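You operate a simulated robot arm through the tools that you are given. There is no shell and no other tool. Be economical: measure what you need, move in short steps, check, and stop when the job is done.

You run a simulated robot arm. Do the job below in one go: nothing can be reset, and whatever is moved stays where it is left.

Task
Clear the rack's alarm: close the clear cover and side door, pull out the stop button, then reset.
Fine: The door's knob ends closed.

It is judged by the outcome, as a careful person would: the job done as asked, and still so three seconds after it is handed in. It fails if anything else is knocked over, pushed out of place, dropped, spilled or broken. A push-on lid holds only when it is set on centred and level and pressed home; a screw cap is set on level and turned clockwise until tight.

Robot
A 6-joint arm with a two-finger gripper, hanging from a carriage that runs on a gantry, over the field with the corners [-1021, 1036], [-1392, -294], [631, -858], [1001, 471] (x, y) and turns from -6.894 to 5.114 rad about z. Base frame: it is fixed where the carriage stands at the start and does not move with it; the origin is on the floor, on the carriage's upright axis, x ahead of it, y to its left, z up. Readings come in mm, rad, newtons and seconds.
With the tool pointing down near the work surface it reaches from about 100 to 440 mm from the robot's upright axis, wherever it stands. Its first joint turns from -2.897 to 2.897 rad. Places, roughly: amps key of the rack [100, -700, 1400]; clear cover [400, -400, 800]; control breaker [300, -400, 1200]; control unit [100, -600, 1300]; knob of the rack side door [500, -300, 1100]; lower breaker [400, -500, 1200]; output key of the rack [0, -800, 1300]; rack power switch [100, -500, 1300]; rack side door [500, -300, 800]; rack stop button [0, -1000, 1100]; recall key of the rack [0, -800, 1400]; reset key of the rack [100, -700, 1300]; store key of the rack [0, -800, 1400]; upper breaker [400, -400, 1200]; volts key of the rack [100, -700, 1400]. Payload 2.45 kg.
Tool frame: the origin (TCP) lies between the finger pads and is the grasp point; the fingertips stand 26 mm ahead of it; z points along the fingers, y is the line along which they close. The gripper opens to 96 mm. The gripper's body begins 69 mm behind the TCP.
Orientation is told as [roll, pitch, yaw] about the base's x, y, z axes, in that order, counted from this pose: with the fingers straight down and closing along the base's y, the tool's x points along the base's -x, its y along +y and its z along -z.

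Tools
- The arm moves only by the tool nudge_tool. Its argument "motion" is a list of rows, each a list of 3 entries, a list of its own where there are three numbers: the shift along the base's x, y, z in m, then the turn, a rotation vector about the base's x, y, z in rad, then the gripper command, from -1 (shut) to 1 (fully open), values between in proportion. In form: [[[dx, dy, dz], [ax, ay, az], claw], ...]. A call has 1 to 12 rows; each row is the pose to reach, as a shift and turn from the pose commanded when the call began. Rows are played at 5 a second. More than 50 mm and 0.15 rad between two rows, or a gripper value outside its range, and nothing of the call is played. Where a pose cannot be reached the arm comes as near as it can. A force on the tool above 90 N (or 10 N above the force at the start of the call, whichever is more), or a blocked arm, ends the call early, and 0.2 s more pass. The fingers move at their own pace and stop on an object; they squeeze with about 37 N. The grip force told is the motor's: it shows also when the fingers shut on nothing. Time passes only in rows, and 0.2 s behind the last, so rows that repeat a pose let the fingers close. It gives the time, the measured TCP pose, the force on the tool (base axes), the opening and the grip force at its end, in the units of the frame above (readings bear some noise), with the torque about the TCP (base axes, N m) and any sound that the robot's microphone picked up.
- Cameras (640 x 400 px; columns grow to the right, rows downward): "scene" is now at [224.6, -66.2, 1750.9]; the picture's right is [-0.93, -0.36, 0.00], its down [-0.29, 0.77, -0.57] and it looks along [0.20, -0.53, -0.82] (base axes); focal length 254 px, centre (320, 200). "wrist" rides on the gripper at [82, 3, -98] in the tool frame; the picture's right is [-0.04, 1.00, 0.00], its down [-0.73, -0.03, -0.68] and it looks along [-0.68, -0.03, 0.73] (tool axes); focal length 256 px, centre (320, 200). There is no depth. A picture from a camera that has moved, and an enlarged one, comes with that camera's place and axes in the base frame and with its lens.
- capture(camera): a new picture of that camera. It takes no simulated time.
- move_column(by): slides the trunk up (or, below 0, down) by that many mm; the arm and the scene camera ride with it, the base frame stays. It gives what a move gives, with no picture.
- base_move(legs): drives the robot by 1 to 6 legs, each [ahead, left, turn to the left] in mm, mm and rad, along the robot's own axes; the way and the turn of a leg run together, so that a leg with both is an arc; at most 1500 mm and 3.142 rad a leg. The arm and the cameras ride along, it lands a little off, and it stops where it bumps. It keeps to its track: a leg is cut to what the track allows. It gives what a move gives.
- pan_tilt(pan, tilt): turns the head with the scene camera to pan (to the left, within 2.705 rad either way) and tilt (down, from -0.506 to 1.204), counted from straight ahead of the robot. It gives what a move gives.
- close_up(camera, box): a new picture of the part [left, top, right, bottom] of that camera's present view, enlarged. It takes no simulated time.
- sign_off(): hands the job in; it is judged then, once.

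Go step by step. Nothing tells you exact positions but the pictures and the camera data: compare them with the known pose of the tool, close in by small moves and look again before you grip or let go. The budget is 120 turns and 78 pictures, counting those below and the enlarged ones. Unless the task says otherwise, let go and move clear before handing in, and close with one line.

The tools are called after ">>>" as a command line: name --argument value ..., lists and objects as JSON in quotes. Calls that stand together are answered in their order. nudge_tool: Moves the arm, as the interface text tells. Its arguments: {"type":"object","properties":{"motion":{"type":"array","items":{"type":"array"}}},"required":["motion"]} The other tools are called the same way: move_column (by) slides the trunk up or down; base_move (legs) drives the base; pan_tilt (pan, tilt) turns the head that bears the scene camera; capture (camera) takes a picture; close_up (camera, box) takes an enlarged picture of a part of a camera's view; sign_off () hands the job in.

At the start:

```text
t: 0.0
eef_pos: [350.9, -293.6, 999.9]
orientation: [0.0, -0.001, 0.0]
contact_force: [0.3, -0.2, 0.1]
wrist_torque: [0.01, 0.01, 0.01]
opening: 95.8
grasp_force: 0.1
trunk travel left (down, up): [-475.0, 127.0]
robot x, y, heading: [0.1, -0.2, 0.002]
head pan, tilt: [-1.204, 0.965]
```

scene: 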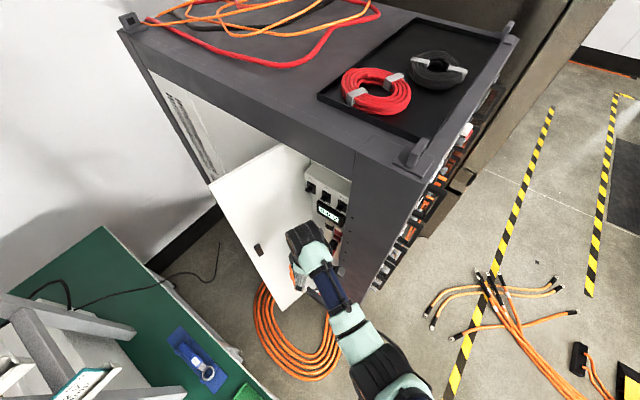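
wrist: 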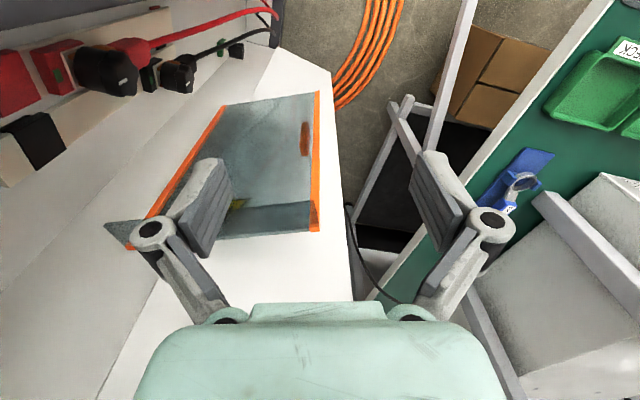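

I see the rack with its white side door standing open and a hinged clear cover below the gripper. I'll look closer before moving.

>>> close_up --camera "scene" --box '[200, 120, 440, 320]'

>>> close_up --camera "wrist" --box '[0, 0, 400, 250]'

>>> close_up --camera "scene" --box '[340, 60, 540, 300]'

```text
2.00 times, centred on (320, 220) of scene
camera zoom: at [224.6, -66.2, 1750.9], right [-0.93, -0.36, 0.0], down [-0.29, 0.77, -0.57], along [0.2, -0.53, -0.82], focal length 509 px, centre (320, 160)
```

zoom: 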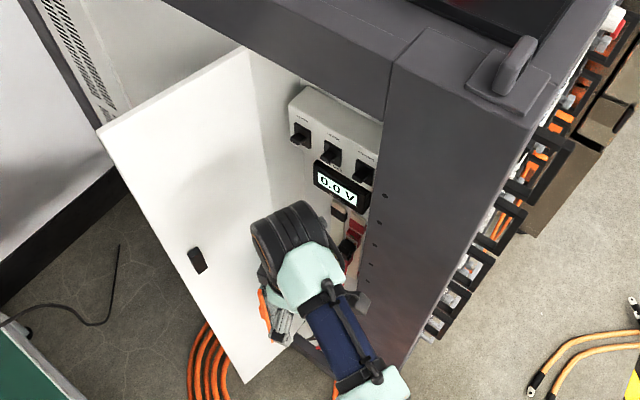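

```text
1.60 times, centred on (200, 125) of wrist
camera zoom: at [269.5, -290.8, 1098.1], right [0.04, 1.0, 0.0], down [0.73, -0.03, 0.68], along [0.68, -0.03, -0.73], focal length 410 px, centre (512, 320)
```

zoom: 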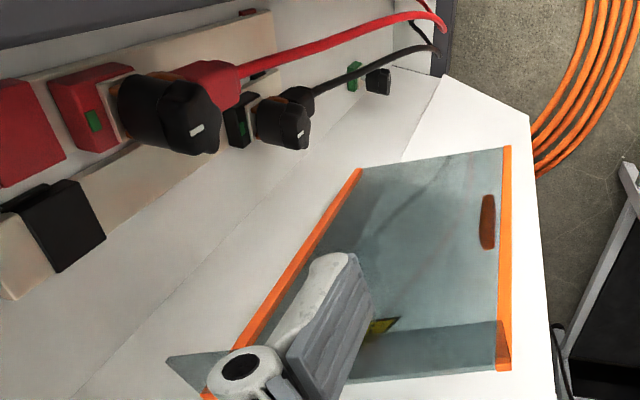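

```text
1.67 times, centred on (440, 180) of scene
camera zoom: at [224.6, -66.2, 1750.9], right [-0.93, -0.36, 0.0], down [-0.29, 0.77, -0.57], along [0.2, -0.53, -0.82], focal length 424 px, centre (120, 233)
```

zoom: 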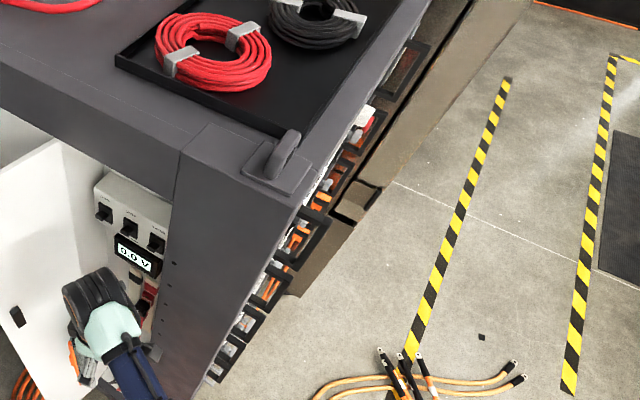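

The cover appears to be a vertical-hinged box lid inside, swung open in front of the open door. I'll shift the arm aside to see inside and triangulate.

>>> nudge_tool --motion '[[[-0.04, 0.03, 0], [0, 0, 0], -1], [[-0.08, 0.06, 0], [0, 0, 0], -1], [[-0.12, 0.09, 0], [0, 0, 0], -1], [[-0.15, 0.12, 0], [0, 0, 0], -1], [[-0.15, 0.15, 0], [0, 0, 0], -1]]'

>>> capture --camera "wrist"

>>> close_up --camera "scene" --box '[200, 120, 440, 320]'

```text
t: 1.2
eef_pos: [200.1, -142.9, 1000.3]
orientation: [0.0, 0.0, 0.001]
contact_force: [0.4, -0.3, -0.5]
wrist_torque: [-0.01, 0.03, 0.0]
opening: 0.1
grasp_force: 28.2
trunk travel left (down, up): [-475.0, 127.0]
robot x, y, heading: [-0.8, 2.5, 0.001]
head pan, tilt: [-1.204, 0.965]
```

```text
72 pictures are left
camera wrist: at [118.8, -139.7, 1098.3], right [0.04, 1.0, 0.0], down [0.73, -0.03, 0.68], along [0.68, -0.03, -0.73], focal length 256 px, centre (320, 200)
```

wrist: 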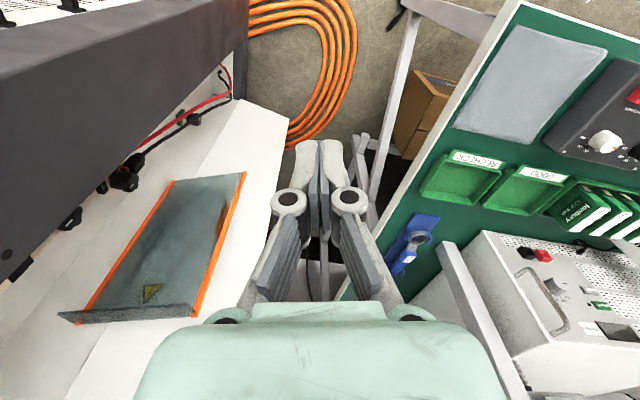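

```text
2.00 times, centred on (320, 220) of scene
camera zoom: at [224.5, -66.2, 1750.9], right [-0.93, -0.36, 0.0], down [-0.29, 0.77, -0.57], along [0.2, -0.53, -0.82], focal length 509 px, centre (320, 160)
```

zoom: 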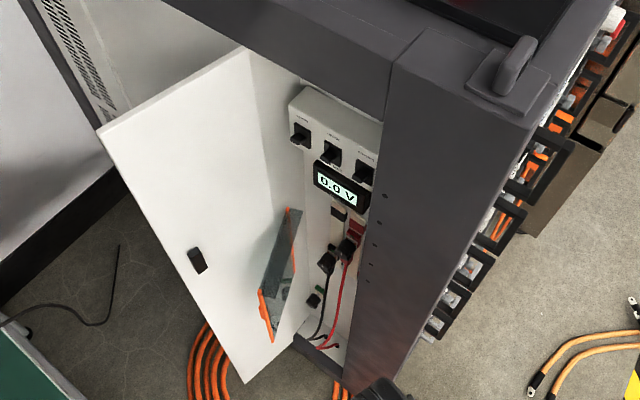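

Triangulated: cover hinge ≈ (432,-452), free edge ≈ (418,-301), z 695–970; the door runs from its hinge ≈ (451,-432) to its free edge ≈ (533,-275). I'll drive ahead so the arm can get between door and cover.

>>> base_move --legs '[[180, 0, 0]]'

>>> capture --camera "scene"

>>> capture --camera "wrist"

```text
t: 2.7
eef_pos: [380.6, -142.6, 1000.2]
orientation: [0.002, -0.002, 0.0]
contact_force: [-0.6, -0.6, -0.6]
wrist_torque: [0.03, -0.01, 0.01]
opening: 0.0
grasp_force: 28.0
trunk travel left (down, up): [-475.0, 127.0]
robot x, y, heading: [183.1, 0.3, -0.001]
head pan, tilt: [-1.204, 0.965]
```

```text
70 pictures are left
camera scene: at [405.4, -66.2, 1750.9], right [-0.93, -0.36, 0.0], down [-0.29, 0.77, -0.57], along [0.2, -0.53, -0.82], focal length 254 px, centre (320, 200)
```

scene: 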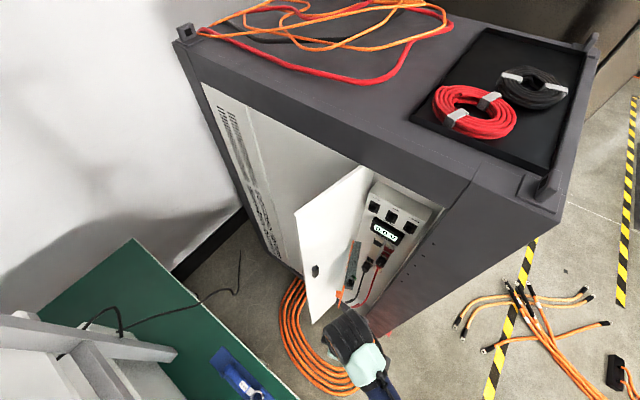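

```text
69 pictures are left
camera wrist: at [299.9, -140.0, 1098.1], right [0.04, 1.0, 0.0], down [0.73, -0.03, 0.68], along [0.68, -0.03, -0.73], focal length 256 px, centre (320, 200)
```

wrist: 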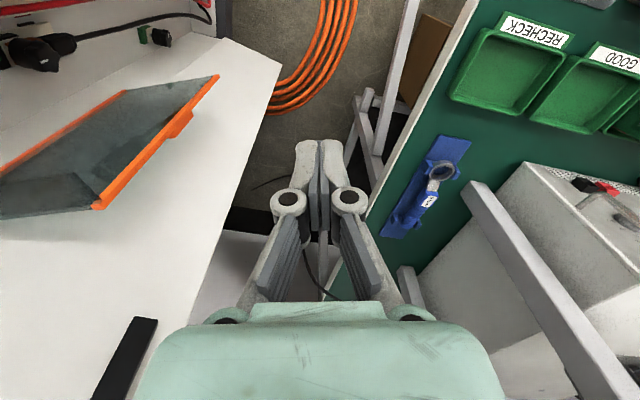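

Positions confirmed. I'll move in beside the cover's outer face, above it first and then down.

>>> nudge_tool --motion '[[[0.03, -0.035, 0], [0, 0, 0], -1], [[0.06, -0.07, 0], [0, 0, 0], -1], [[0.08, -0.1, 0.01], [0, 0, 0], -1], [[0.08, -0.13, 0.01], [0, 0, 0], -1], [[0.08, -0.155, 0.01], [0, 0, 0], -1], [[0.08, -0.178, 0.01], [0, 0, 0], -1], [[0.08, -0.178, 0.01], [0, 0, 0], -1]]'

>>> capture --camera "wrist"

>>> close_up --camera "scene" --box '[260, 130, 500, 330]'

```text
t: 4.3
eef_pos: [461.9, -322.4, 1010.9]
orientation: [0.0, -0.001, 0.0]
contact_force: [0.4, 0.0, 0.1]
wrist_torque: [0.0, 0.0, -0.03]
opening: 0.0
grasp_force: 28.2
trunk travel left (down, up): [-475.0, 127.0]
robot x, y, heading: [176.0, -0.6, -0.002]
head pan, tilt: [-1.204, 0.965]
```

```text
68 pictures are left
camera wrist: at [380.5, -319.2, 1107.9], right [0.04, 1.0, 0.0], down [0.73, -0.03, 0.68], along [0.68, -0.03, -0.73], focal length 256 px, centre (320, 200)
```

wrist: 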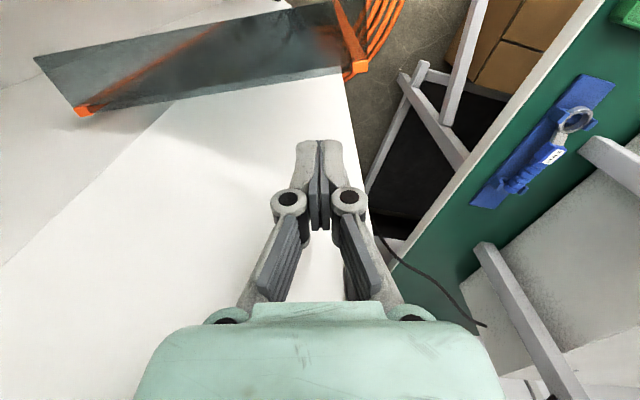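

```text
2.00 times, centred on (380, 230) of scene
camera zoom: at [405.5, -66.2, 1750.9], right [-0.93, -0.36, 0.0], down [-0.29, 0.77, -0.57], along [0.2, -0.53, -0.82], focal length 509 px, centre (200, 140)
```

zoom: 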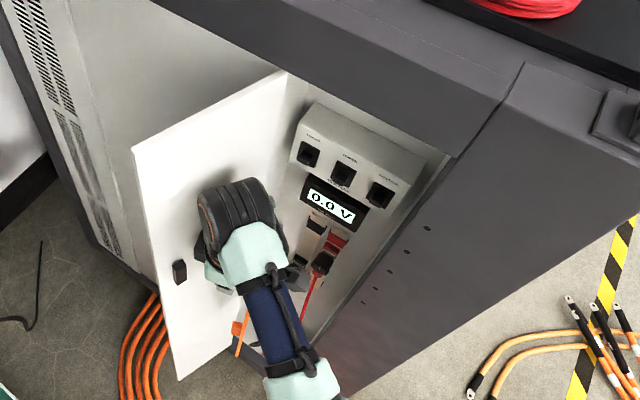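

A vertical tool would jam its camera into the rack post at the end of the sweep. I'll back out and turn the tool horizontal (fingers toward -y, into the rack), which suits all the remaining steps.

>>> nudge_tool --motion '[[[0, 0.045, 0.01], [0, 0, 0], -1], [[-0.005, 0.09, 0.015], [0, 0, 0], -1], [[-0.02, 0.13, 0.02], [-0.14, 0, 0], -1], [[-0.05, 0.165, 0.02], [-0.28, 0, 0], -1], [[-0.08, 0.18, 0.02], [-0.42, 0, 0], -1], [[-0.08, 0.18, 0.02], [-0.56, 0, 0], -1], [[-0.08, 0.18, 0.02], [-0.7, 0, 0], -1], [[-0.08, 0.18, 0.02], [-0.84, 0, 0], -1], [[-0.08, 0.18, 0.02], [-0.98, 0, 0], -1], [[-0.08, 0.18, 0.02], [-1.12, 0, 0], -1], [[-0.08, 0.18, 0.02], [-1.26, 0, 0], -1], [[-0.08, 0.18, 0.02], [-1.4, 0, 0], -1]]'

>>> capture --camera "scene"

>>> capture --camera "wrist"

```text
t: 6.9
eef_pos: [380.1, -142.1, 1029.2]
orientation: [-1.4, 0.001, 0.001]
contact_force: [-0.6, 0.2, 0.4]
wrist_torque: [0.04, -0.01, 0.01]
opening: 0.0
grasp_force: 28.9
trunk travel left (down, up): [-475.0, 127.0]
robot x, y, heading: [180.5, 1.0, -0.001]
head pan, tilt: [-1.204, 0.965]
```

```text
66 pictures are left
camera scene: at [405.5, -66.2, 1751.0], right [-0.93, -0.36, 0.0], down [-0.29, 0.77, -0.57], along [0.2, -0.53, -0.82], focal length 254 px, centre (320, 200)
```

scene: 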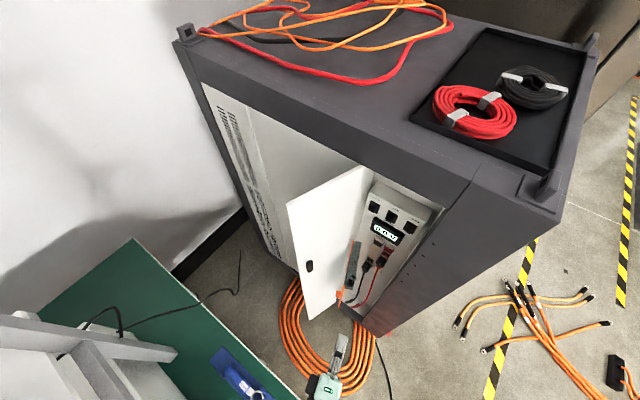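

```text
65 pictures are left
camera wrist: at [299.7, -44.5, 1042.9], right [0.04, 0.17, -0.98], down [0.73, 0.66, 0.14], along [0.68, -0.73, -0.1], focal length 256 px, centre (320, 200)
```

wrist: 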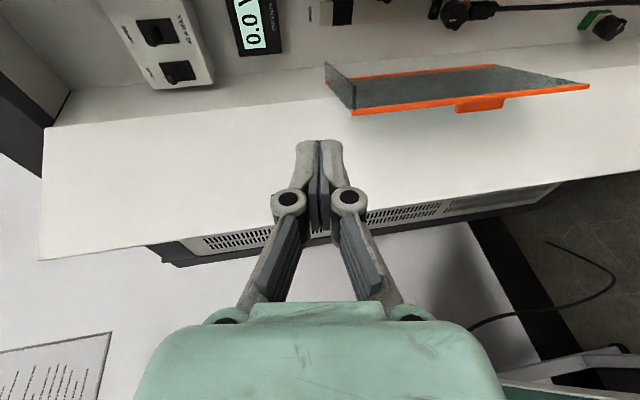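

The tool turns fine. The door swung a little wider from my first pass, which does no harm. Next I'll lower the column and reach in between door and cover.

>>> move_column --by -150

>>> nudge_tool --motion '[[[0.03, -0.02, 0], [0, 0, 0], -1], [[0.06, -0.05, 0], [0, 0, 0], -1], [[0.085, -0.08, 0], [0, 0, 0], -1], [[0.085, -0.11, 0], [0, 0, 0], -1], [[0.085, -0.14, 0], [0, 0, 0], -1], [[0.085, -0.165, 0], [0, 0, 0], -1], [[0.085, -0.165, 0], [0, 0, 0], -1]]'

>>> capture --camera "wrist"

>>> capture --camera "scene"

```text
t: 8.7
eef_pos: [380.3, -141.8, 880.4]
orientation: [-1.4, -0.002, 0.001]
contact_force: [-0.3, 0.6, -0.9]
wrist_torque: [0.02, -0.02, -0.02]
opening: 0.0
grasp_force: 28.4
trunk travel left (down, up): [-325.0, 277.0]
robot x, y, heading: [182.0, 1.7, 0.004]
head pan, tilt: [-1.204, 0.965]
```

```text
t: 10.3
eef_pos: [465.8, -306.1, 879.4]
orientation: [-1.4, 0.0, 0.0]
contact_force: [0.4, -0.5, -0.4]
wrist_torque: [0.01, 0.02, 0.0]
opening: 0.0
grasp_force: 28.7
trunk travel left (down, up): [-325.0, 277.0]
robot x, y, heading: [179.7, -1.2, 0.001]
head pan, tilt: [-1.204, 0.965]
```

```text
64 pictures are left
camera wrist: at [384.4, -208.7, 892.3], right [0.04, 0.17, -0.98], down [0.73, 0.66, 0.14], along [0.68, -0.73, -0.1], focal length 256 px, centre (320, 200)
```

wrist: 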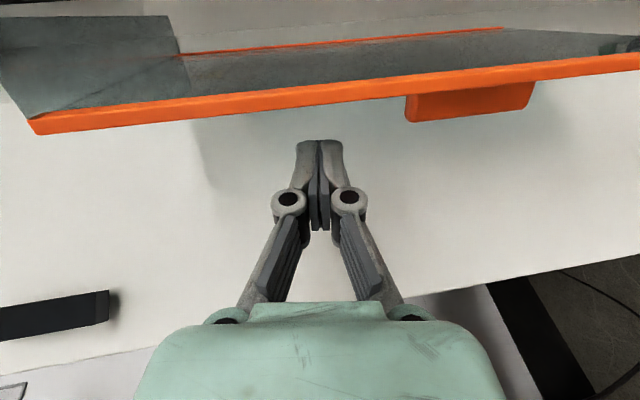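

```text
63 pictures are left
camera scene: at [405.5, -66.2, 1600.9], right [-0.93, -0.36, 0.0], down [-0.29, 0.77, -0.57], along [0.2, -0.53, -0.82], focal length 254 px, centre (320, 200)
```

scene: 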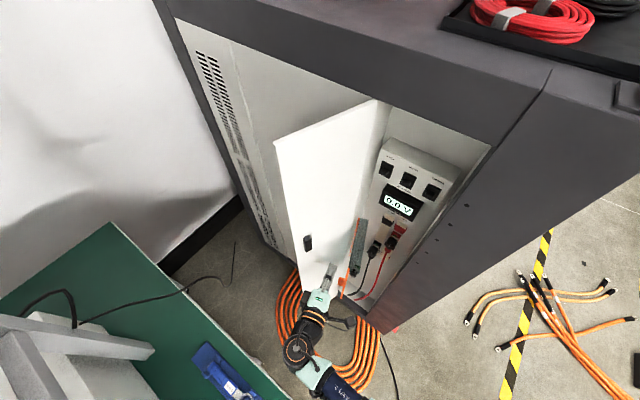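

Fingers are behind the cover. I'll sweep it along its arc most of the way and check.

>>> nudge_tool --motion '[[[-0.015, -0.005, 0], [0, 0, 0], -1], [[-0.032, -0.006, 0], [0, 0, 0], -1], [[-0.046, -0.008, 0], [0, 0, 0], -1], [[-0.061, -0.012, 0], [0, 0, 0], -1], [[-0.075, -0.018, 0], [0, 0, 0], -1], [[-0.088, -0.026, 0], [0, 0, 0], -1], [[-0.1, -0.036, 0], [0, 0, 0], -1], [[-0.11, -0.046, 0], [0, 0, 0], -1], [[-0.122, -0.0625, 0], [0, 0, 0], -1]]'

>>> capture --camera "wrist"

>>> close_up --camera "scene" --box '[260, 130, 500, 330]'

```text
t: 12.3
eef_pos: [344.7, -370.1, 878.8]
orientation: [-1.399, 0.001, 0.001]
contact_force: [-0.4, -0.2, -0.2]
wrist_torque: [0.03, -0.01, 0.02]
opening: 0.0
grasp_force: 28.6
trunk travel left (down, up): [-325.0, 277.0]
robot x, y, heading: [181.6, 1.4, 0.003]
head pan, tilt: [-1.204, 0.965]
```

```text
62 pictures are left
camera wrist: at [262.1, -271.6, 892.0], right [0.04, 0.17, -0.98], down [0.73, 0.66, 0.14], along [0.68, -0.73, -0.1], focal length 256 px, centre (320, 200)
```

wrist: 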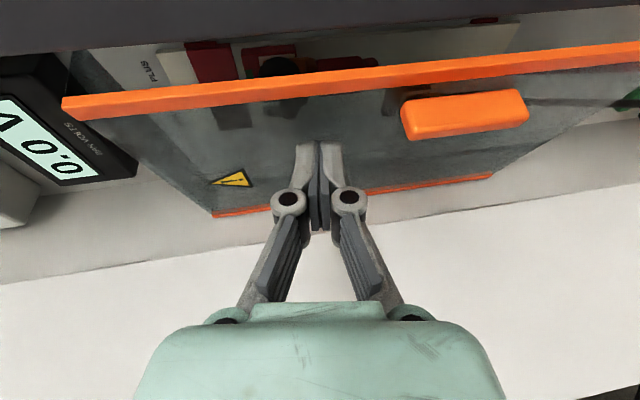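

```text
2.00 times, centred on (380, 230) of scene
camera zoom: at [405.5, -66.2, 1600.9], right [-0.93, -0.36, 0.0], down [-0.29, 0.77, -0.57], along [0.2, -0.53, -0.82], focal length 509 px, centre (200, 140)
```

zoom: 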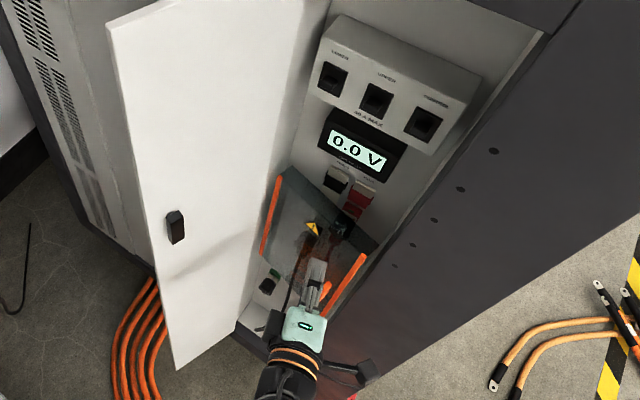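

The cover follows nicely. I'll push it home until resistance.

>>> nudge_tool --motion '[[[-0.004, -0.01, 0], [0, 0, 0], -1], [[-0.008, -0.018, 0], [0, 0, 0], -1], [[-0.01, -0.024, 0], [0, 0, 0], -1], [[-0.012, -0.03, 0], [0, 0, 0], -1], [[-0.012, -0.035, 0], [0, 0, 0], -1], [[-0.012, -0.039, 0], [0, 0, 0], -1]]'

>>> capture --camera "wrist"

>>> close_up --camera "scene" --box '[260, 130, 500, 330]'

```text
t: 13.7
eef_pos: [332.7, -398.4, 877.6]
orientation: [-1.395, 0.0, 0.001]
contact_force: [1.4, 48.2, 25.1]
wrist_torque: [-0.8, 0.31, -0.53]
opening: 0.3
grasp_force: 28.1
trunk travel left (down, up): [-325.0, 277.0]
robot x, y, heading: [180.3, -1.2, -0.002]
head pan, tilt: [-1.204, 0.965]
```

```text
60 pictures are left
camera wrist: at [251.6, -302.1, 891.9], right [0.04, 0.17, -0.98], down [0.73, 0.66, 0.15], along [0.68, -0.73, -0.1], focal length 256 px, centre (320, 200)
```

wrist: 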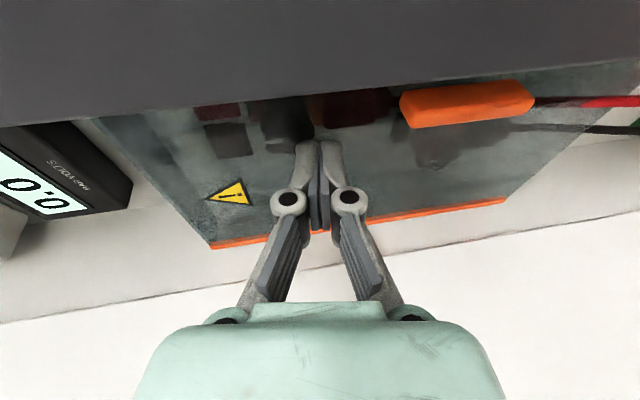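

```text
2.00 times, centred on (380, 230) of scene
camera zoom: at [406.0, -61.5, 1601.1], right [-0.93, -0.36, 0.0], down [-0.29, 0.77, -0.56], along [0.2, -0.53, -0.83], focal length 509 px, centre (200, 140)
```

zoom: 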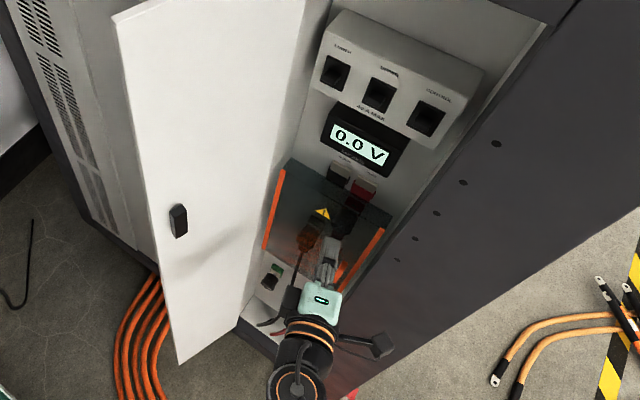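

Cover is shut (the contact point lies on the closed plane, about 48 N of resistance). I'll back off, drive ahead for the door, and check the space beside the bench.

>>> nudge_tool --motion '[[[0, 0.03, 0], [0, 0, 0], -1], [[0, 0.07, 0], [0, 0, 0], -1], [[0, 0.11, 0], [0, 0, 0], -1], [[0, 0.15, 0], [0, 0, 0], -1], [[0.02, 0.19, 0], [0, 0, 0], -1], [[0.04, 0.21, 0], [0, 0, 0], -1]]'

>>> base_move --legs '[[120, 0, 0]]'

>>> capture --camera "scene"

>>> capture --camera "wrist"

```text
t: 15.1
eef_pos: [373.3, -198.9, 880.1]
orientation: [-1.4, 0.001, 0.001]
contact_force: [0.2, 0.3, 0.0]
wrist_torque: [0.03, 0.01, 0.0]
opening: 0.0
grasp_force: 28.9
trunk travel left (down, up): [-325.0, 277.0]
robot x, y, heading: [178.7, 1.0, 0.002]
head pan, tilt: [-1.204, 0.965]
```

```text
t: 16.3
eef_pos: [492.6, -198.8, 880.0]
orientation: [-1.401, 0.002, 0.0]
contact_force: [0.5, 0.0, -0.9]
wrist_torque: [-0.02, 0.02, 0.0]
opening: 0.0
grasp_force: 28.5
trunk travel left (down, up): [-325.0, 277.0]
robot x, y, heading: [299.8, -3.3, -0.005]
head pan, tilt: [-1.204, 0.965]
```

```text
58 pictures are left
camera scene: at [526.1, -66.1, 1601.0], right [-0.93, -0.36, 0.0], down [-0.29, 0.77, -0.57], along [0.2, -0.53, -0.82], focal length 254 px, centre (320, 200)
```

scene: 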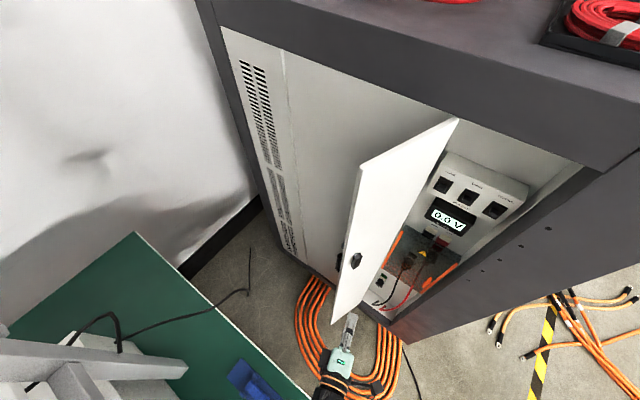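

```text
57 pictures are left
camera wrist: at [411.7, -101.4, 893.5], right [0.04, 0.17, -0.98], down [0.73, 0.66, 0.14], along [0.68, -0.73, -0.1], focal length 256 px, centre (320, 200)
```

wrist: 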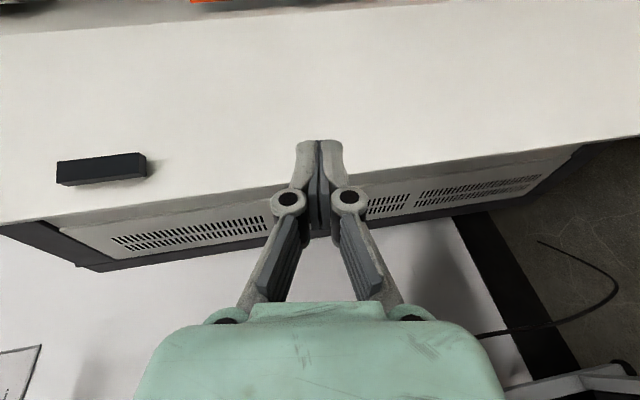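

Path beside the bench is clear. I'll go round the door's free edge, then sweep the door shut from outside.

>>> nudge_tool --motion '[[[0.035, 0, 0], [0, 0, 0], -1], [[0.07, 0, 0], [0, 0, 0], -1], [[0.107, 0, 0], [0, 0, 0], -1], [[0.107, -0.03, 0], [0, 0, 0], -1], [[0.107, -0.06, 0], [0, 0, 0], -1], [[0.107, -0.092, 0], [0, 0, 0], -1], [[0.107, -0.092, 0], [0, 0, 0], -1]]'

>>> capture --camera "wrist"

```text
t: 17.9
eef_pos: [598.5, -290.6, 881.0]
orientation: [-1.401, 0.001, 0.0]
contact_force: [-0.4, -0.2, 0.5]
wrist_torque: [0.01, 0.0, 0.02]
opening: 0.0
grasp_force: 28.9
trunk travel left (down, up): [-325.0, 277.0]
robot x, y, heading: [303.3, -3.6, 0.002]
head pan, tilt: [-1.204, 0.965]
```

```text
56 pictures are left
camera wrist: at [517.7, -192.5, 894.4], right [0.04, 0.17, -0.98], down [0.73, 0.66, 0.14], along [0.68, -0.73, -0.1], focal length 256 px, centre (320, 200)
```

wrist: 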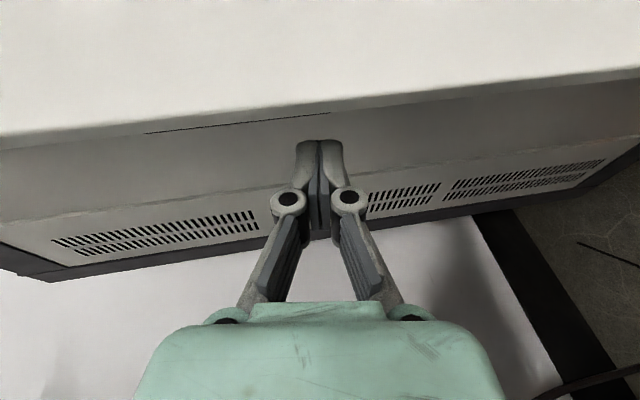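

>>> nudge_tool --motion '[[[-0.03, 0.002, 0], [0, 0, 0], -1], [[-0.052, 0.012, 0], [0, 0, 0], -1], [[-0.075, 0.02, 0], [0, 0, 0], -1], [[-0.104, 0.026, 0], [0, 0, 0], -1], [[-0.13, 0.029, 0], [0, 0, 0], -1], [[-0.153, 0.029, 0], [0, 0, 0], -1], [[-0.173, 0.025, 0], [0, 0, 0], -1], [[-0.19, 0.019, 0], [0, 0, 0], -1], [[-0.208, 0.01, 0], [0, 0, 0], -1], [[-0.223, 0, 0], [0, 0, 0], -1], [[-0.233, -0.008, 0], [0, 0, 0], -1], [[-0.238, -0.013, 0], [0, 0, 0], -1]]'

>>> capture --camera "wrist"

>>> capture --camera "scene"

```text
t: 19.3
eef_pos: [457.6, -245.2, 878.8]
orientation: [-1.393, -0.001, 0.008]
contact_force: [5.4, 67.2, 14.0]
wrist_torque: [-0.57, -0.07, 0.93]
opening: 0.0
grasp_force: 28.9
trunk travel left (down, up): [-325.0, 277.0]
robot x, y, heading: [302.6, 0.2, 0.004]
head pan, tilt: [-1.204, 0.965]
stopped in row 6: the force on the tool passed its limit at 94 N (the readings are from after the stop); the commanded pose is now the measured one
```

```text
55 pictures are left
camera wrist: at [375.4, -148.8, 893.1], right [0.04, 0.17, -0.98], down [0.73, 0.67, 0.15], along [0.68, -0.72, -0.1], focal length 256 px, centre (320, 200)
```

wrist: 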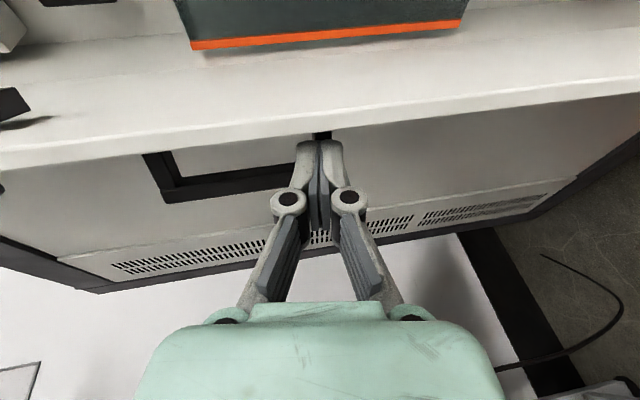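

```text
54 pictures are left
camera scene: at [527.0, -57.2, 1600.2], right [-0.93, -0.36, 0.0], down [-0.3, 0.77, -0.56], along [0.21, -0.52, -0.83], focal length 254 px, centre (320, 200)
```

scene: 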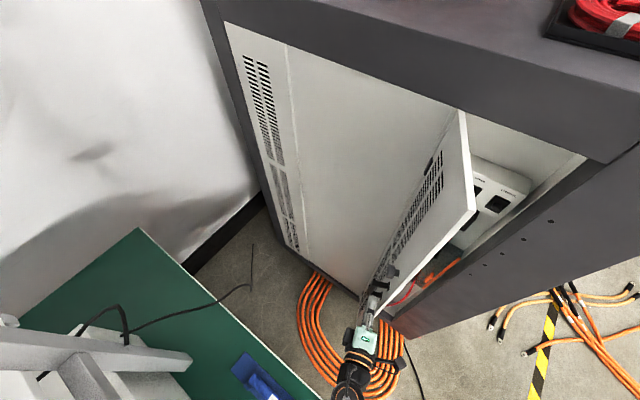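

The fingertip ran against a black handle on the door's outer face, with the door at about 90°. I'll ease out and look at that face.

>>> nudge_tool --motion '[[[0.01, 0.015, 0], [0, 0, 0], -1], [[0.03, 0.03, 0], [0, 0, 0], -1], [[0.05, 0.05, 0], [0, 0, 0], -1], [[0.07, 0.07, 0], [0, 0, 0], -1]]'

>>> capture --camera "wrist"

>>> close_up --camera "scene" --box '[330, 100, 570, 300]'

```text
t: 20.3
eef_pos: [524.3, -191.5, 882.1]
orientation: [-1.403, 0.002, 0.0]
contact_force: [-0.2, -0.1, 0.1]
wrist_torque: [0.0, 0.03, 0.05]
opening: 0.0
grasp_force: 28.5
trunk travel left (down, up): [-325.0, 277.0]
robot x, y, heading: [300.7, 5.5, 0.002]
head pan, tilt: [-1.204, 0.965]
```

```text
53 pictures are left
camera wrist: at [442.6, -92.8, 894.4], right [0.04, 0.17, -0.99], down [0.73, 0.67, 0.14], along [0.68, -0.73, -0.1], focal length 256 px, centre (320, 200)
```

wrist: 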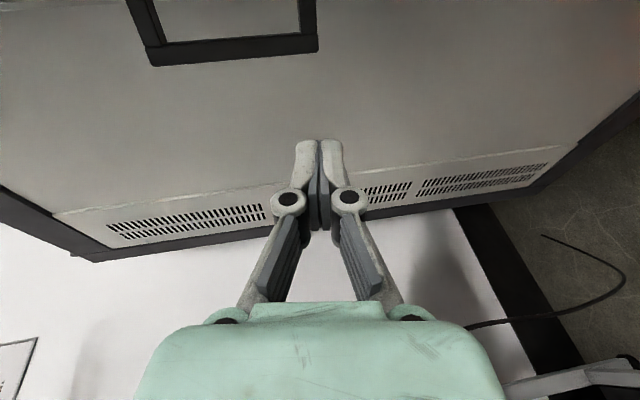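

```text
2.00 times, centred on (450, 200) of scene
camera zoom: at [526.1, -65.2, 1600.9], right [-0.93, -0.36, 0.0], down [-0.3, 0.77, -0.57], along [0.2, -0.53, -0.82], focal length 509 px, centre (60, 200)
```

zoom: 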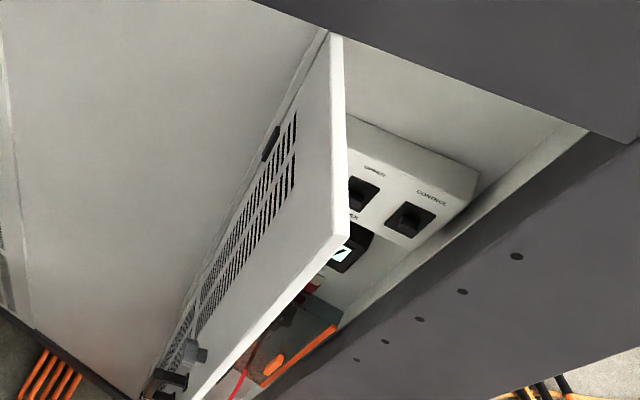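

>>> close_up --camera "scene" --box '[320, 220, 480, 350]'

```text
3.08 times, centred on (400, 285) of scene
camera zoom: at [526.1, -65.2, 1600.9], right [-0.93, -0.36, 0.0], down [-0.3, 0.77, -0.57], along [0.2, -0.53, -0.82], focal length 783 px, centre (74, -62)
```

zoom: 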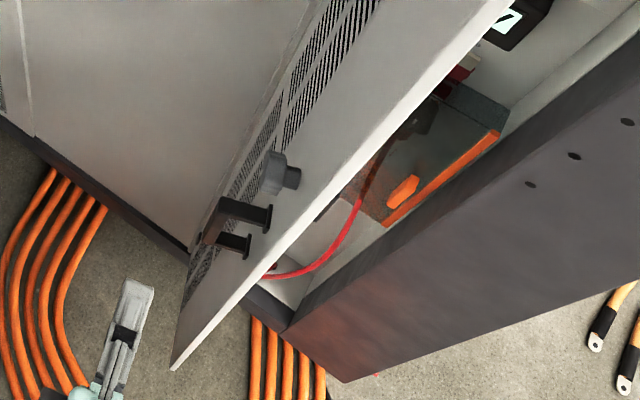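

There is a U-handle (z ≈ 807–919) below the knob on the outer face, and I had hooked into it. I'll push the door lower, at z ≈ 760.

>>> move_column --by -125

>>> nudge_tool --motion '[[[-0.034, -0.034, 0], [0, 0, 0], -1], [[-0.049, -0.064, 0], [0, 0, 0], -1], [[-0.069, -0.0705, 0], [0, 0, 0], -1], [[-0.0985, -0.0745, 0], [0, 0, 0], -1], [[-0.116, -0.0805, 0], [0, 0, 0], -1], [[-0.1335, -0.089, 0], [0, 0, 0], -1], [[-0.149, -0.0995, 0], [0, 0, 0], -1], [[-0.1635, -0.112, 0], [0, 0, 0], -1], [[-0.1755, -0.1255, 0], [0, 0, 0], -1], [[-0.1866, -0.142, 0], [0, 0, 0], -1]]'

>>> capture --camera "wrist"

>>> capture --camera "scene"

```text
t: 21.8
eef_pos: [523.4, -191.1, 757.3]
orientation: [-1.405, 0.001, 0.001]
contact_force: [0.1, 0.1, -0.6]
wrist_torque: [-0.04, -0.02, 0.02]
opening: 0.1
grasp_force: 28.8
trunk travel left (down, up): [-200.0, 402.0]
robot x, y, heading: [302.4, 1.6, -0.006]
head pan, tilt: [-1.204, 0.965]
```

```text
t: 24.0
eef_pos: [338.6, -332.5, 753.5]
orientation: [-1.404, -0.001, 0.0]
contact_force: [0.8, 0.5, 1.4]
wrist_torque: [0.01, -0.02, -0.02]
opening: 0.0
grasp_force: 27.9
trunk travel left (down, up): [-200.0, 402.0]
robot x, y, heading: [302.6, 1.4, -0.0]
head pan, tilt: [-1.204, 0.965]
```

```text
50 pictures are left
camera wrist: at [257.0, -235.2, 767.8], right [0.04, 0.17, -0.99], down [0.73, 0.67, 0.14], along [0.68, -0.73, -0.1], focal length 256 px, centre (320, 200)
```

wrist: 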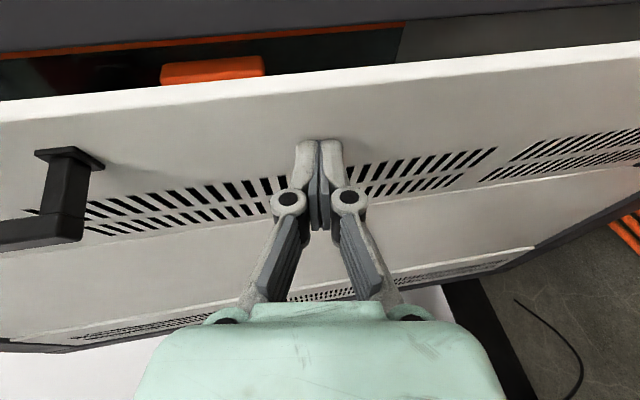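

```text
49 pictures are left
camera scene: at [526.0, -65.3, 1475.9], right [-0.93, -0.36, 0.0], down [-0.3, 0.77, -0.57], along [0.2, -0.53, -0.82], focal length 254 px, centre (320, 200)
```

scene: 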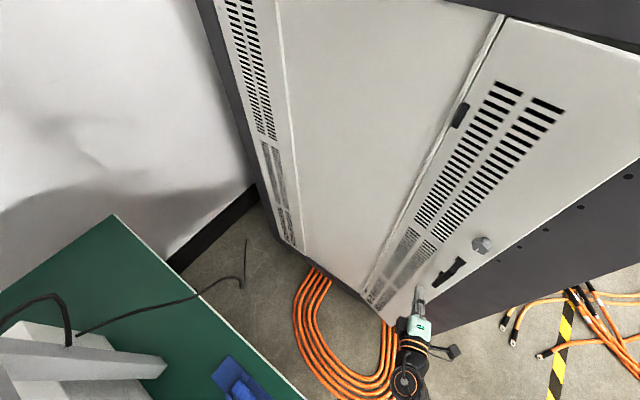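

Door nearly shut, with the cover's handle clearing inside. I'll push it home.

>>> nudge_tool --motion '[[[-0.006, -0.012, 0], [0, 0, 0], -1], [[-0.01, -0.02, 0], [0, 0, 0], -1], [[-0.012, -0.026, 0], [0, 0, 0], -1], [[-0.013, -0.032, 0], [0, 0, 0], -1], [[-0.013, -0.037, 0], [0, 0, 0], -1], [[-0.013, -0.042, 0], [0, 0, 0], -1], [[-0.013, -0.045, 0], [0, 0, 0], -1]]'

>>> capture --camera "wrist"

>>> close_up --camera "scene" --box '[400, 150, 640, 350]'

```text
t: 25.6
eef_pos: [325.1, -364.6, 754.7]
orientation: [-1.398, 0.0, 0.001]
contact_force: [3.9, 56.3, 31.6]
wrist_torque: [-0.94, 0.4, -0.57]
opening: 0.0
grasp_force: 28.7
trunk travel left (down, up): [-200.0, 402.0]
robot x, y, heading: [302.9, 2.0, -0.002]
head pan, tilt: [-1.204, 0.965]
```

```text
48 pictures are left
camera wrist: at [243.7, -267.1, 767.0], right [0.04, 0.17, -0.98], down [0.73, 0.66, 0.15], along [0.68, -0.73, -0.1], focal length 256 px, centre (320, 200)
```

wrist: 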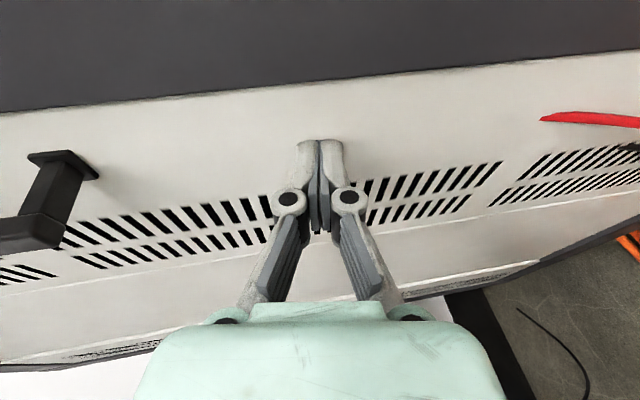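

```text
2.00 times, centred on (520, 250) of scene
camera zoom: at [526.6, -58.3, 1476.0], right [-0.93, -0.36, 0.0], down [-0.3, 0.77, -0.56], along [0.21, -0.52, -0.83], focal length 509 px, centre (-80, 100)
```

zoom: 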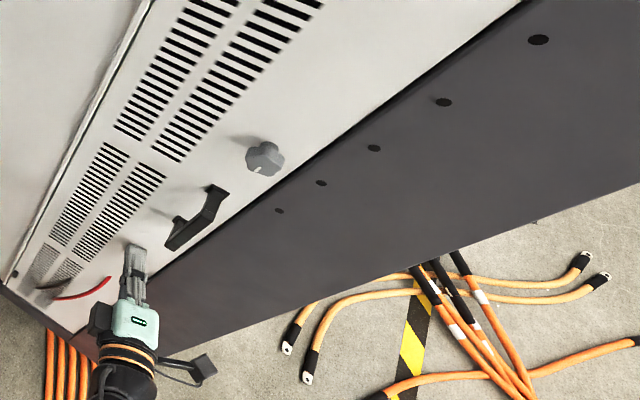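

Door seems shut. I'll back off, raise the tool to knob height and look at the knob.

>>> nudge_tool --motion '[[[0, 0.03, 0], [0, 0, 0], -1], [[0, 0.07, 0], [0, 0, 0], -1], [[0, 0.11, 0], [0, 0, 0], -0.3], [[0, 0.15, 0], [0, 0, 0], 0.4]]'

>>> move_column --by 300

>>> capture --camera "wrist"

>>> capture --camera "scene"

```text
t: 26.6
eef_pos: [317.8, -230.2, 756.8]
orientation: [-1.402, 0.002, -0.01]
contact_force: [0.8, -0.6, -0.4]
wrist_torque: [0.01, 0.06, -0.11]
opening: 67.2
grasp_force: 0.2
trunk travel left (down, up): [-200.0, 402.0]
robot x, y, heading: [300.7, 1.3, -0.003]
head pan, tilt: [-1.204, 0.965]
```

```text
t: 29.6
eef_pos: [322.8, -228.0, 1057.4]
orientation: [-1.404, 0.0, 0.0]
contact_force: [0.7, -0.7, 0.7]
wrist_torque: [0.03, -0.05, 0.0]
opening: 67.2
grasp_force: 0.0
trunk travel left (down, up): [-500.0, 102.0]
robot x, y, heading: [302.7, 0.6, 0.003]
head pan, tilt: [-1.204, 0.965]
```

```text
46 pictures are left
camera wrist: at [240.8, -130.3, 1070.2], right [0.04, 0.17, -0.99], down [0.73, 0.67, 0.14], along [0.68, -0.73, -0.1], focal length 256 px, centre (320, 200)
```

wrist: 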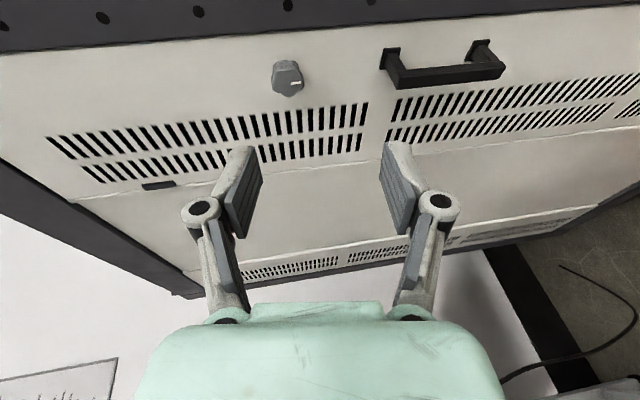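

```text
45 pictures are left
camera scene: at [526.0, -65.2, 1775.9], right [-0.93, -0.36, 0.0], down [-0.3, 0.77, -0.57], along [0.2, -0.53, -0.82], focal length 254 px, centre (320, 200)
```

scene: 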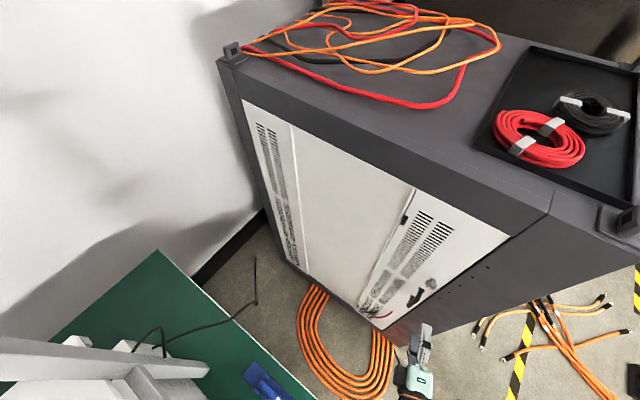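

>>> close_up --camera "wrist" --box '[180, 0, 420, 150]'

>>> close_up --camera "scene" --box '[340, 180, 520, 330]'

```text
2.67 times, centred on (300, 75) of wrist
camera zoom: at [240.8, -130.3, 1070.2], right [0.04, 0.17, -0.99], down [0.73, 0.67, 0.14], along [0.68, -0.73, -0.1], focal length 683 px, centre (373, 533)
```

zoom: 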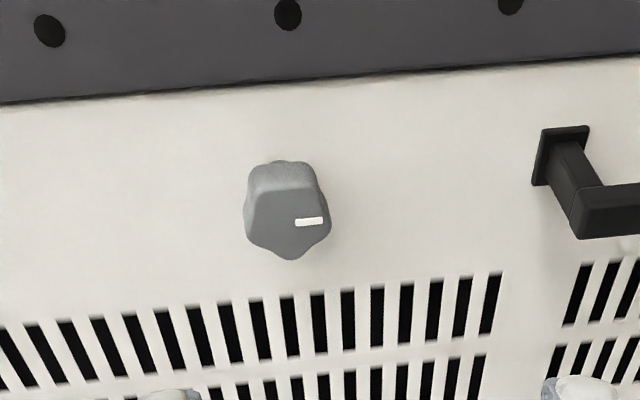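

```text
2.67 times, centred on (430, 255) of scene
camera zoom: at [526.0, -65.2, 1775.9], right [-0.93, -0.36, 0.0], down [-0.3, 0.77, -0.57], along [0.2, -0.53, -0.82], focal length 678 px, centre (27, 53)
```

zoom: 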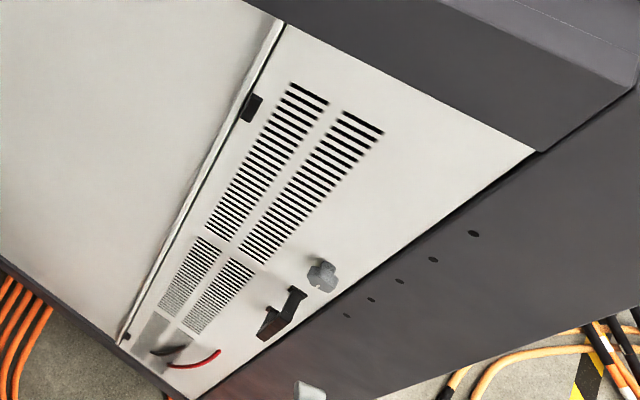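

The knob at ≈(312,-363,1061) has its mark pointing down, and the inner tongue I saw earlier also hung down, which is unlatched. To latch, it must turn toward the post, counter-clockwise from outside. I'll align the tool with its axis.

>>> nudge_tool --motion '[[[0.005, -0.01, 0], [-0.06, 0.008, -0.09], 0.4], [[0.01, -0.03, 0.002], [-0.12, 0.016, -0.18], 0.4], [[0.014, -0.05, 0.004], [-0.167, 0.0226, -0.271], 0.4], [[0.014, -0.065, 0.004], [-0.167, 0.0226, -0.271], 0.4]]'

>>> capture --camera "wrist"

```text
t: 30.6
eef_pos: [337.4, -291.9, 1062.3]
orientation: [-1.573, -0.001, -0.27]
contact_force: [0.5, 0.8, -0.1]
wrist_torque: [0.03, 0.01, -0.01]
opening: 67.1
grasp_force: 0.0
trunk travel left (down, up): [-500.0, 102.0]
robot x, y, heading: [301.3, 3.3, -0.004]
head pan, tilt: [-1.204, 0.965]
```

```text
42 pictures are left
camera wrist: at [284.9, -177.3, 1058.8], right [0.04, -0.01, -1.0], down [0.89, 0.46, 0.03], along [0.46, -0.89, 0.03], focal length 256 px, centre (320, 200)
```

wrist: 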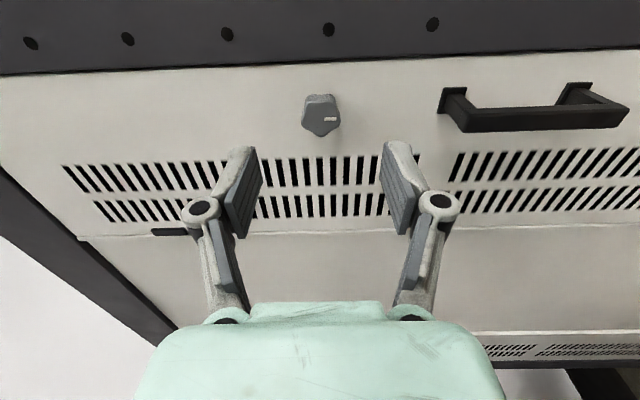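

Knob front centre triangulates to (317,-363,1061). Moving straight in along its axis.

>>> nudge_tool --motion '[[[-0.008, -0.028, -0.001], [0, 0, 0], 0.2], [[-0.015, -0.052, -0.001], [0, 0, 0], 0.2], [[-0.0194, -0.068, -0.001], [0, 0, 0], 0.2], [[-0.0194, -0.068, -0.001], [0, 0, 0], 0.2]]'

>>> capture --camera "wrist"

```text
t: 31.6
eef_pos: [316.7, -362.0, 1060.3]
orientation: [-1.571, 0.0, -0.271]
contact_force: [-0.5, 0.7, -1.0]
wrist_torque: [0.01, 0.01, 0.01]
opening: 57.7
grasp_force: 0.1
trunk travel left (down, up): [-500.0, 102.0]
robot x, y, heading: [300.6, 6.3, -0.001]
head pan, tilt: [-1.204, 0.965]
```

```text
41 pictures are left
camera wrist: at [264.8, -245.0, 1056.7], right [0.04, -0.01, -1.0], down [0.89, 0.46, 0.03], along [0.46, -0.89, 0.03], focal length 256 px, centre (320, 200)
```

wrist: 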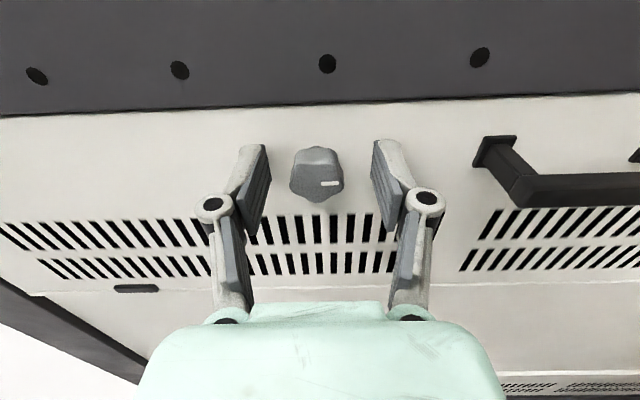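

Well centred. Closing on the knob.

>>> nudge_tool --motion '[[[0, 0, 0], [0, 0, 0], -0.4], [[0, 0, 0], [0, 0, 0], -1], [[0, 0, 0], [0, 0, 0], -1], [[0, 0, 0], [0, 0, 0], -1]]'

```text
t: 32.6
eef_pos: [316.0, -362.0, 1061.6]
orientation: [-1.573, 0.0, -0.272]
contact_force: [-0.7, 8.3, 24.3]
wrist_torque: [-0.42, 0.11, -0.06]
opening: 28.9
grasp_force: 44.7
trunk travel left (down, up): [-500.0, 102.0]
robot x, y, heading: [298.4, -0.5, -0.002]
head pan, tilt: [-1.204, 0.965]
```

Gripped (28.9 mm). Turning counter-clockwise as seen from outside.

>>> nudge_tool --motion '[[[0, 0, 0.003], [0, 0, 0], -1], [[0, 0, 0.003], [0.0348, 0.125, 0], -1], [[0, 0, 0.003], [0.0697, 0.25, 0], -1], [[0, 0, 0.003], [0.1045, 0.3756, 0], -1], [[0, 0, 0.003], [0.139, 0.501, 0], -1], [[0, 0, 0.003], [0.174, 0.626, 0], -1], [[0, 0, 0.003], [0.209, 0.751, 0], -1]]'

>>> capture --camera "wrist"

```text
t: 34.2
eef_pos: [317.4, -360.4, 1062.0]
orientation: [-1.567, 0.785, -0.266]
contact_force: [3.9, -6.6, -18.6]
wrist_torque: [-0.21, 0.02, -0.5]
opening: 28.8
grasp_force: 44.9
trunk travel left (down, up): [-500.0, 102.0]
robot x, y, heading: [302.1, 0.9, -0.002]
head pan, tilt: [-1.204, 0.965]
```

```text
40 pictures are left
camera wrist: at [285.7, -250.3, 1117.7], right [-0.65, 0.18, -0.74], down [0.7, 0.51, -0.5], along [0.29, -0.84, -0.46], focal length 256 px, centre (320, 200)
```

wrist: 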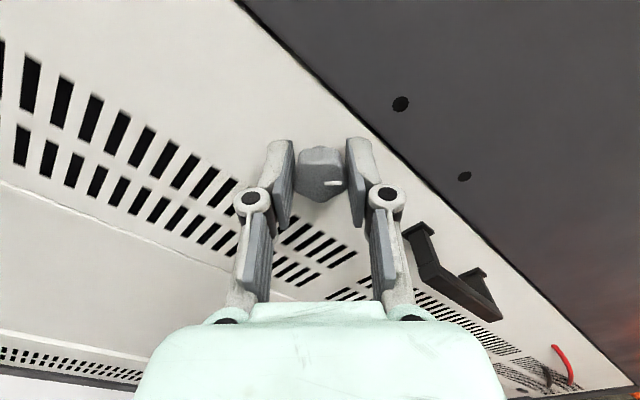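

The knob turns with the tool (45° so far). Continuing to 90° and its stop.

>>> nudge_tool --motion '[[[0, 0, -0.002], [0.0348, 0.125, 0], -1], [[0, 0, -0.002], [0.0697, 0.25, 0], -1], [[0, 0, -0.002], [0.1045, 0.3756, 0], -1], [[0, 0, -0.002], [0.139, 0.501, 0], -1], [[0, 0, -0.002], [0.174, 0.626, 0], -1], [[0, 0, -0.002], [0.209, 0.751, 0], -1], [[0, 0, -0.002], [0.222, 0.8, 0], -1]]'

>>> capture --camera "wrist"

```text
t: 35.8
eef_pos: [317.9, -361.9, 1062.2]
orientation: [1.603, 1.531, 2.902]
contact_force: [4.3, -1.7, 4.9]
wrist_torque: [-0.43, -0.4, 0.05]
opening: 28.9
grasp_force: 45.1
trunk travel left (down, up): [-500.0, 102.0]
robot x, y, heading: [300.5, 1.1, 0.002]
head pan, tilt: [-1.204, 0.965]
```

```text
39 pictures are left
camera wrist: at [344.1, -266.8, 1143.6], right [-0.96, 0.27, 0.0], down [0.18, 0.65, -0.73], along [-0.2, -0.71, -0.68], focal length 256 px, centre (320, 200)
```

wrist: 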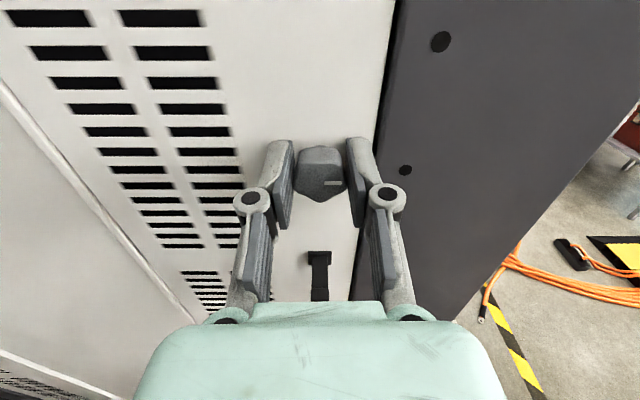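

The resisting torque rose to ~0.5 N·m, so the knob is at its end stop with the mark toward the post. I'll press slightly more, release and back out.

>>> nudge_tool --motion '[[[0, 0, 0], [0.016, 0.058, 0], -1], [[0, 0, 0], [0.016, 0.058, 0], -1], [[0, 0, 0], [0, 0, 0], -1], [[0, 0, 0], [0, 0, 0], 0.0], [[0, 0, 0], [0, 0, 0], 0.2], [[0.008, 0.029, 0], [0, 0, 0], 0.2], [[0.016, 0.058, 0], [0, 0, 0], 0.2], [[0.027, 0.096, 0], [0, 0, 0], 0.2], [[0.035, 0.13, 0], [0, 0, 0], 0.2]]'

>>> capture --camera "wrist"

```text
t: 37.8
eef_pos: [351.9, -229.5, 1058.6]
orientation: [1.545, 1.53, 2.844]
contact_force: [-0.1, 0.0, -0.2]
wrist_torque: [-0.02, -0.02, -0.01]
opening: 57.6
grasp_force: 0.1
trunk travel left (down, up): [-500.0, 102.0]
robot x, y, heading: [302.7, 2.2, -0.003]
head pan, tilt: [-1.204, 0.965]
```

```text
38 pictures are left
camera wrist: at [377.9, -135.0, 1139.9], right [-0.96, 0.27, 0.0], down [0.18, 0.65, -0.73], along [-0.2, -0.71, -0.68], focal length 256 px, centre (320, 200)
```

wrist: 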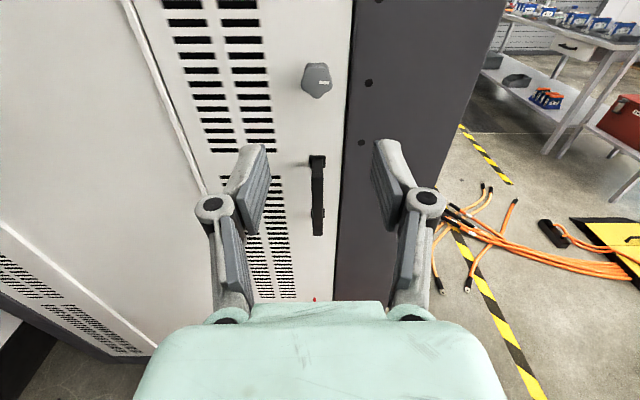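

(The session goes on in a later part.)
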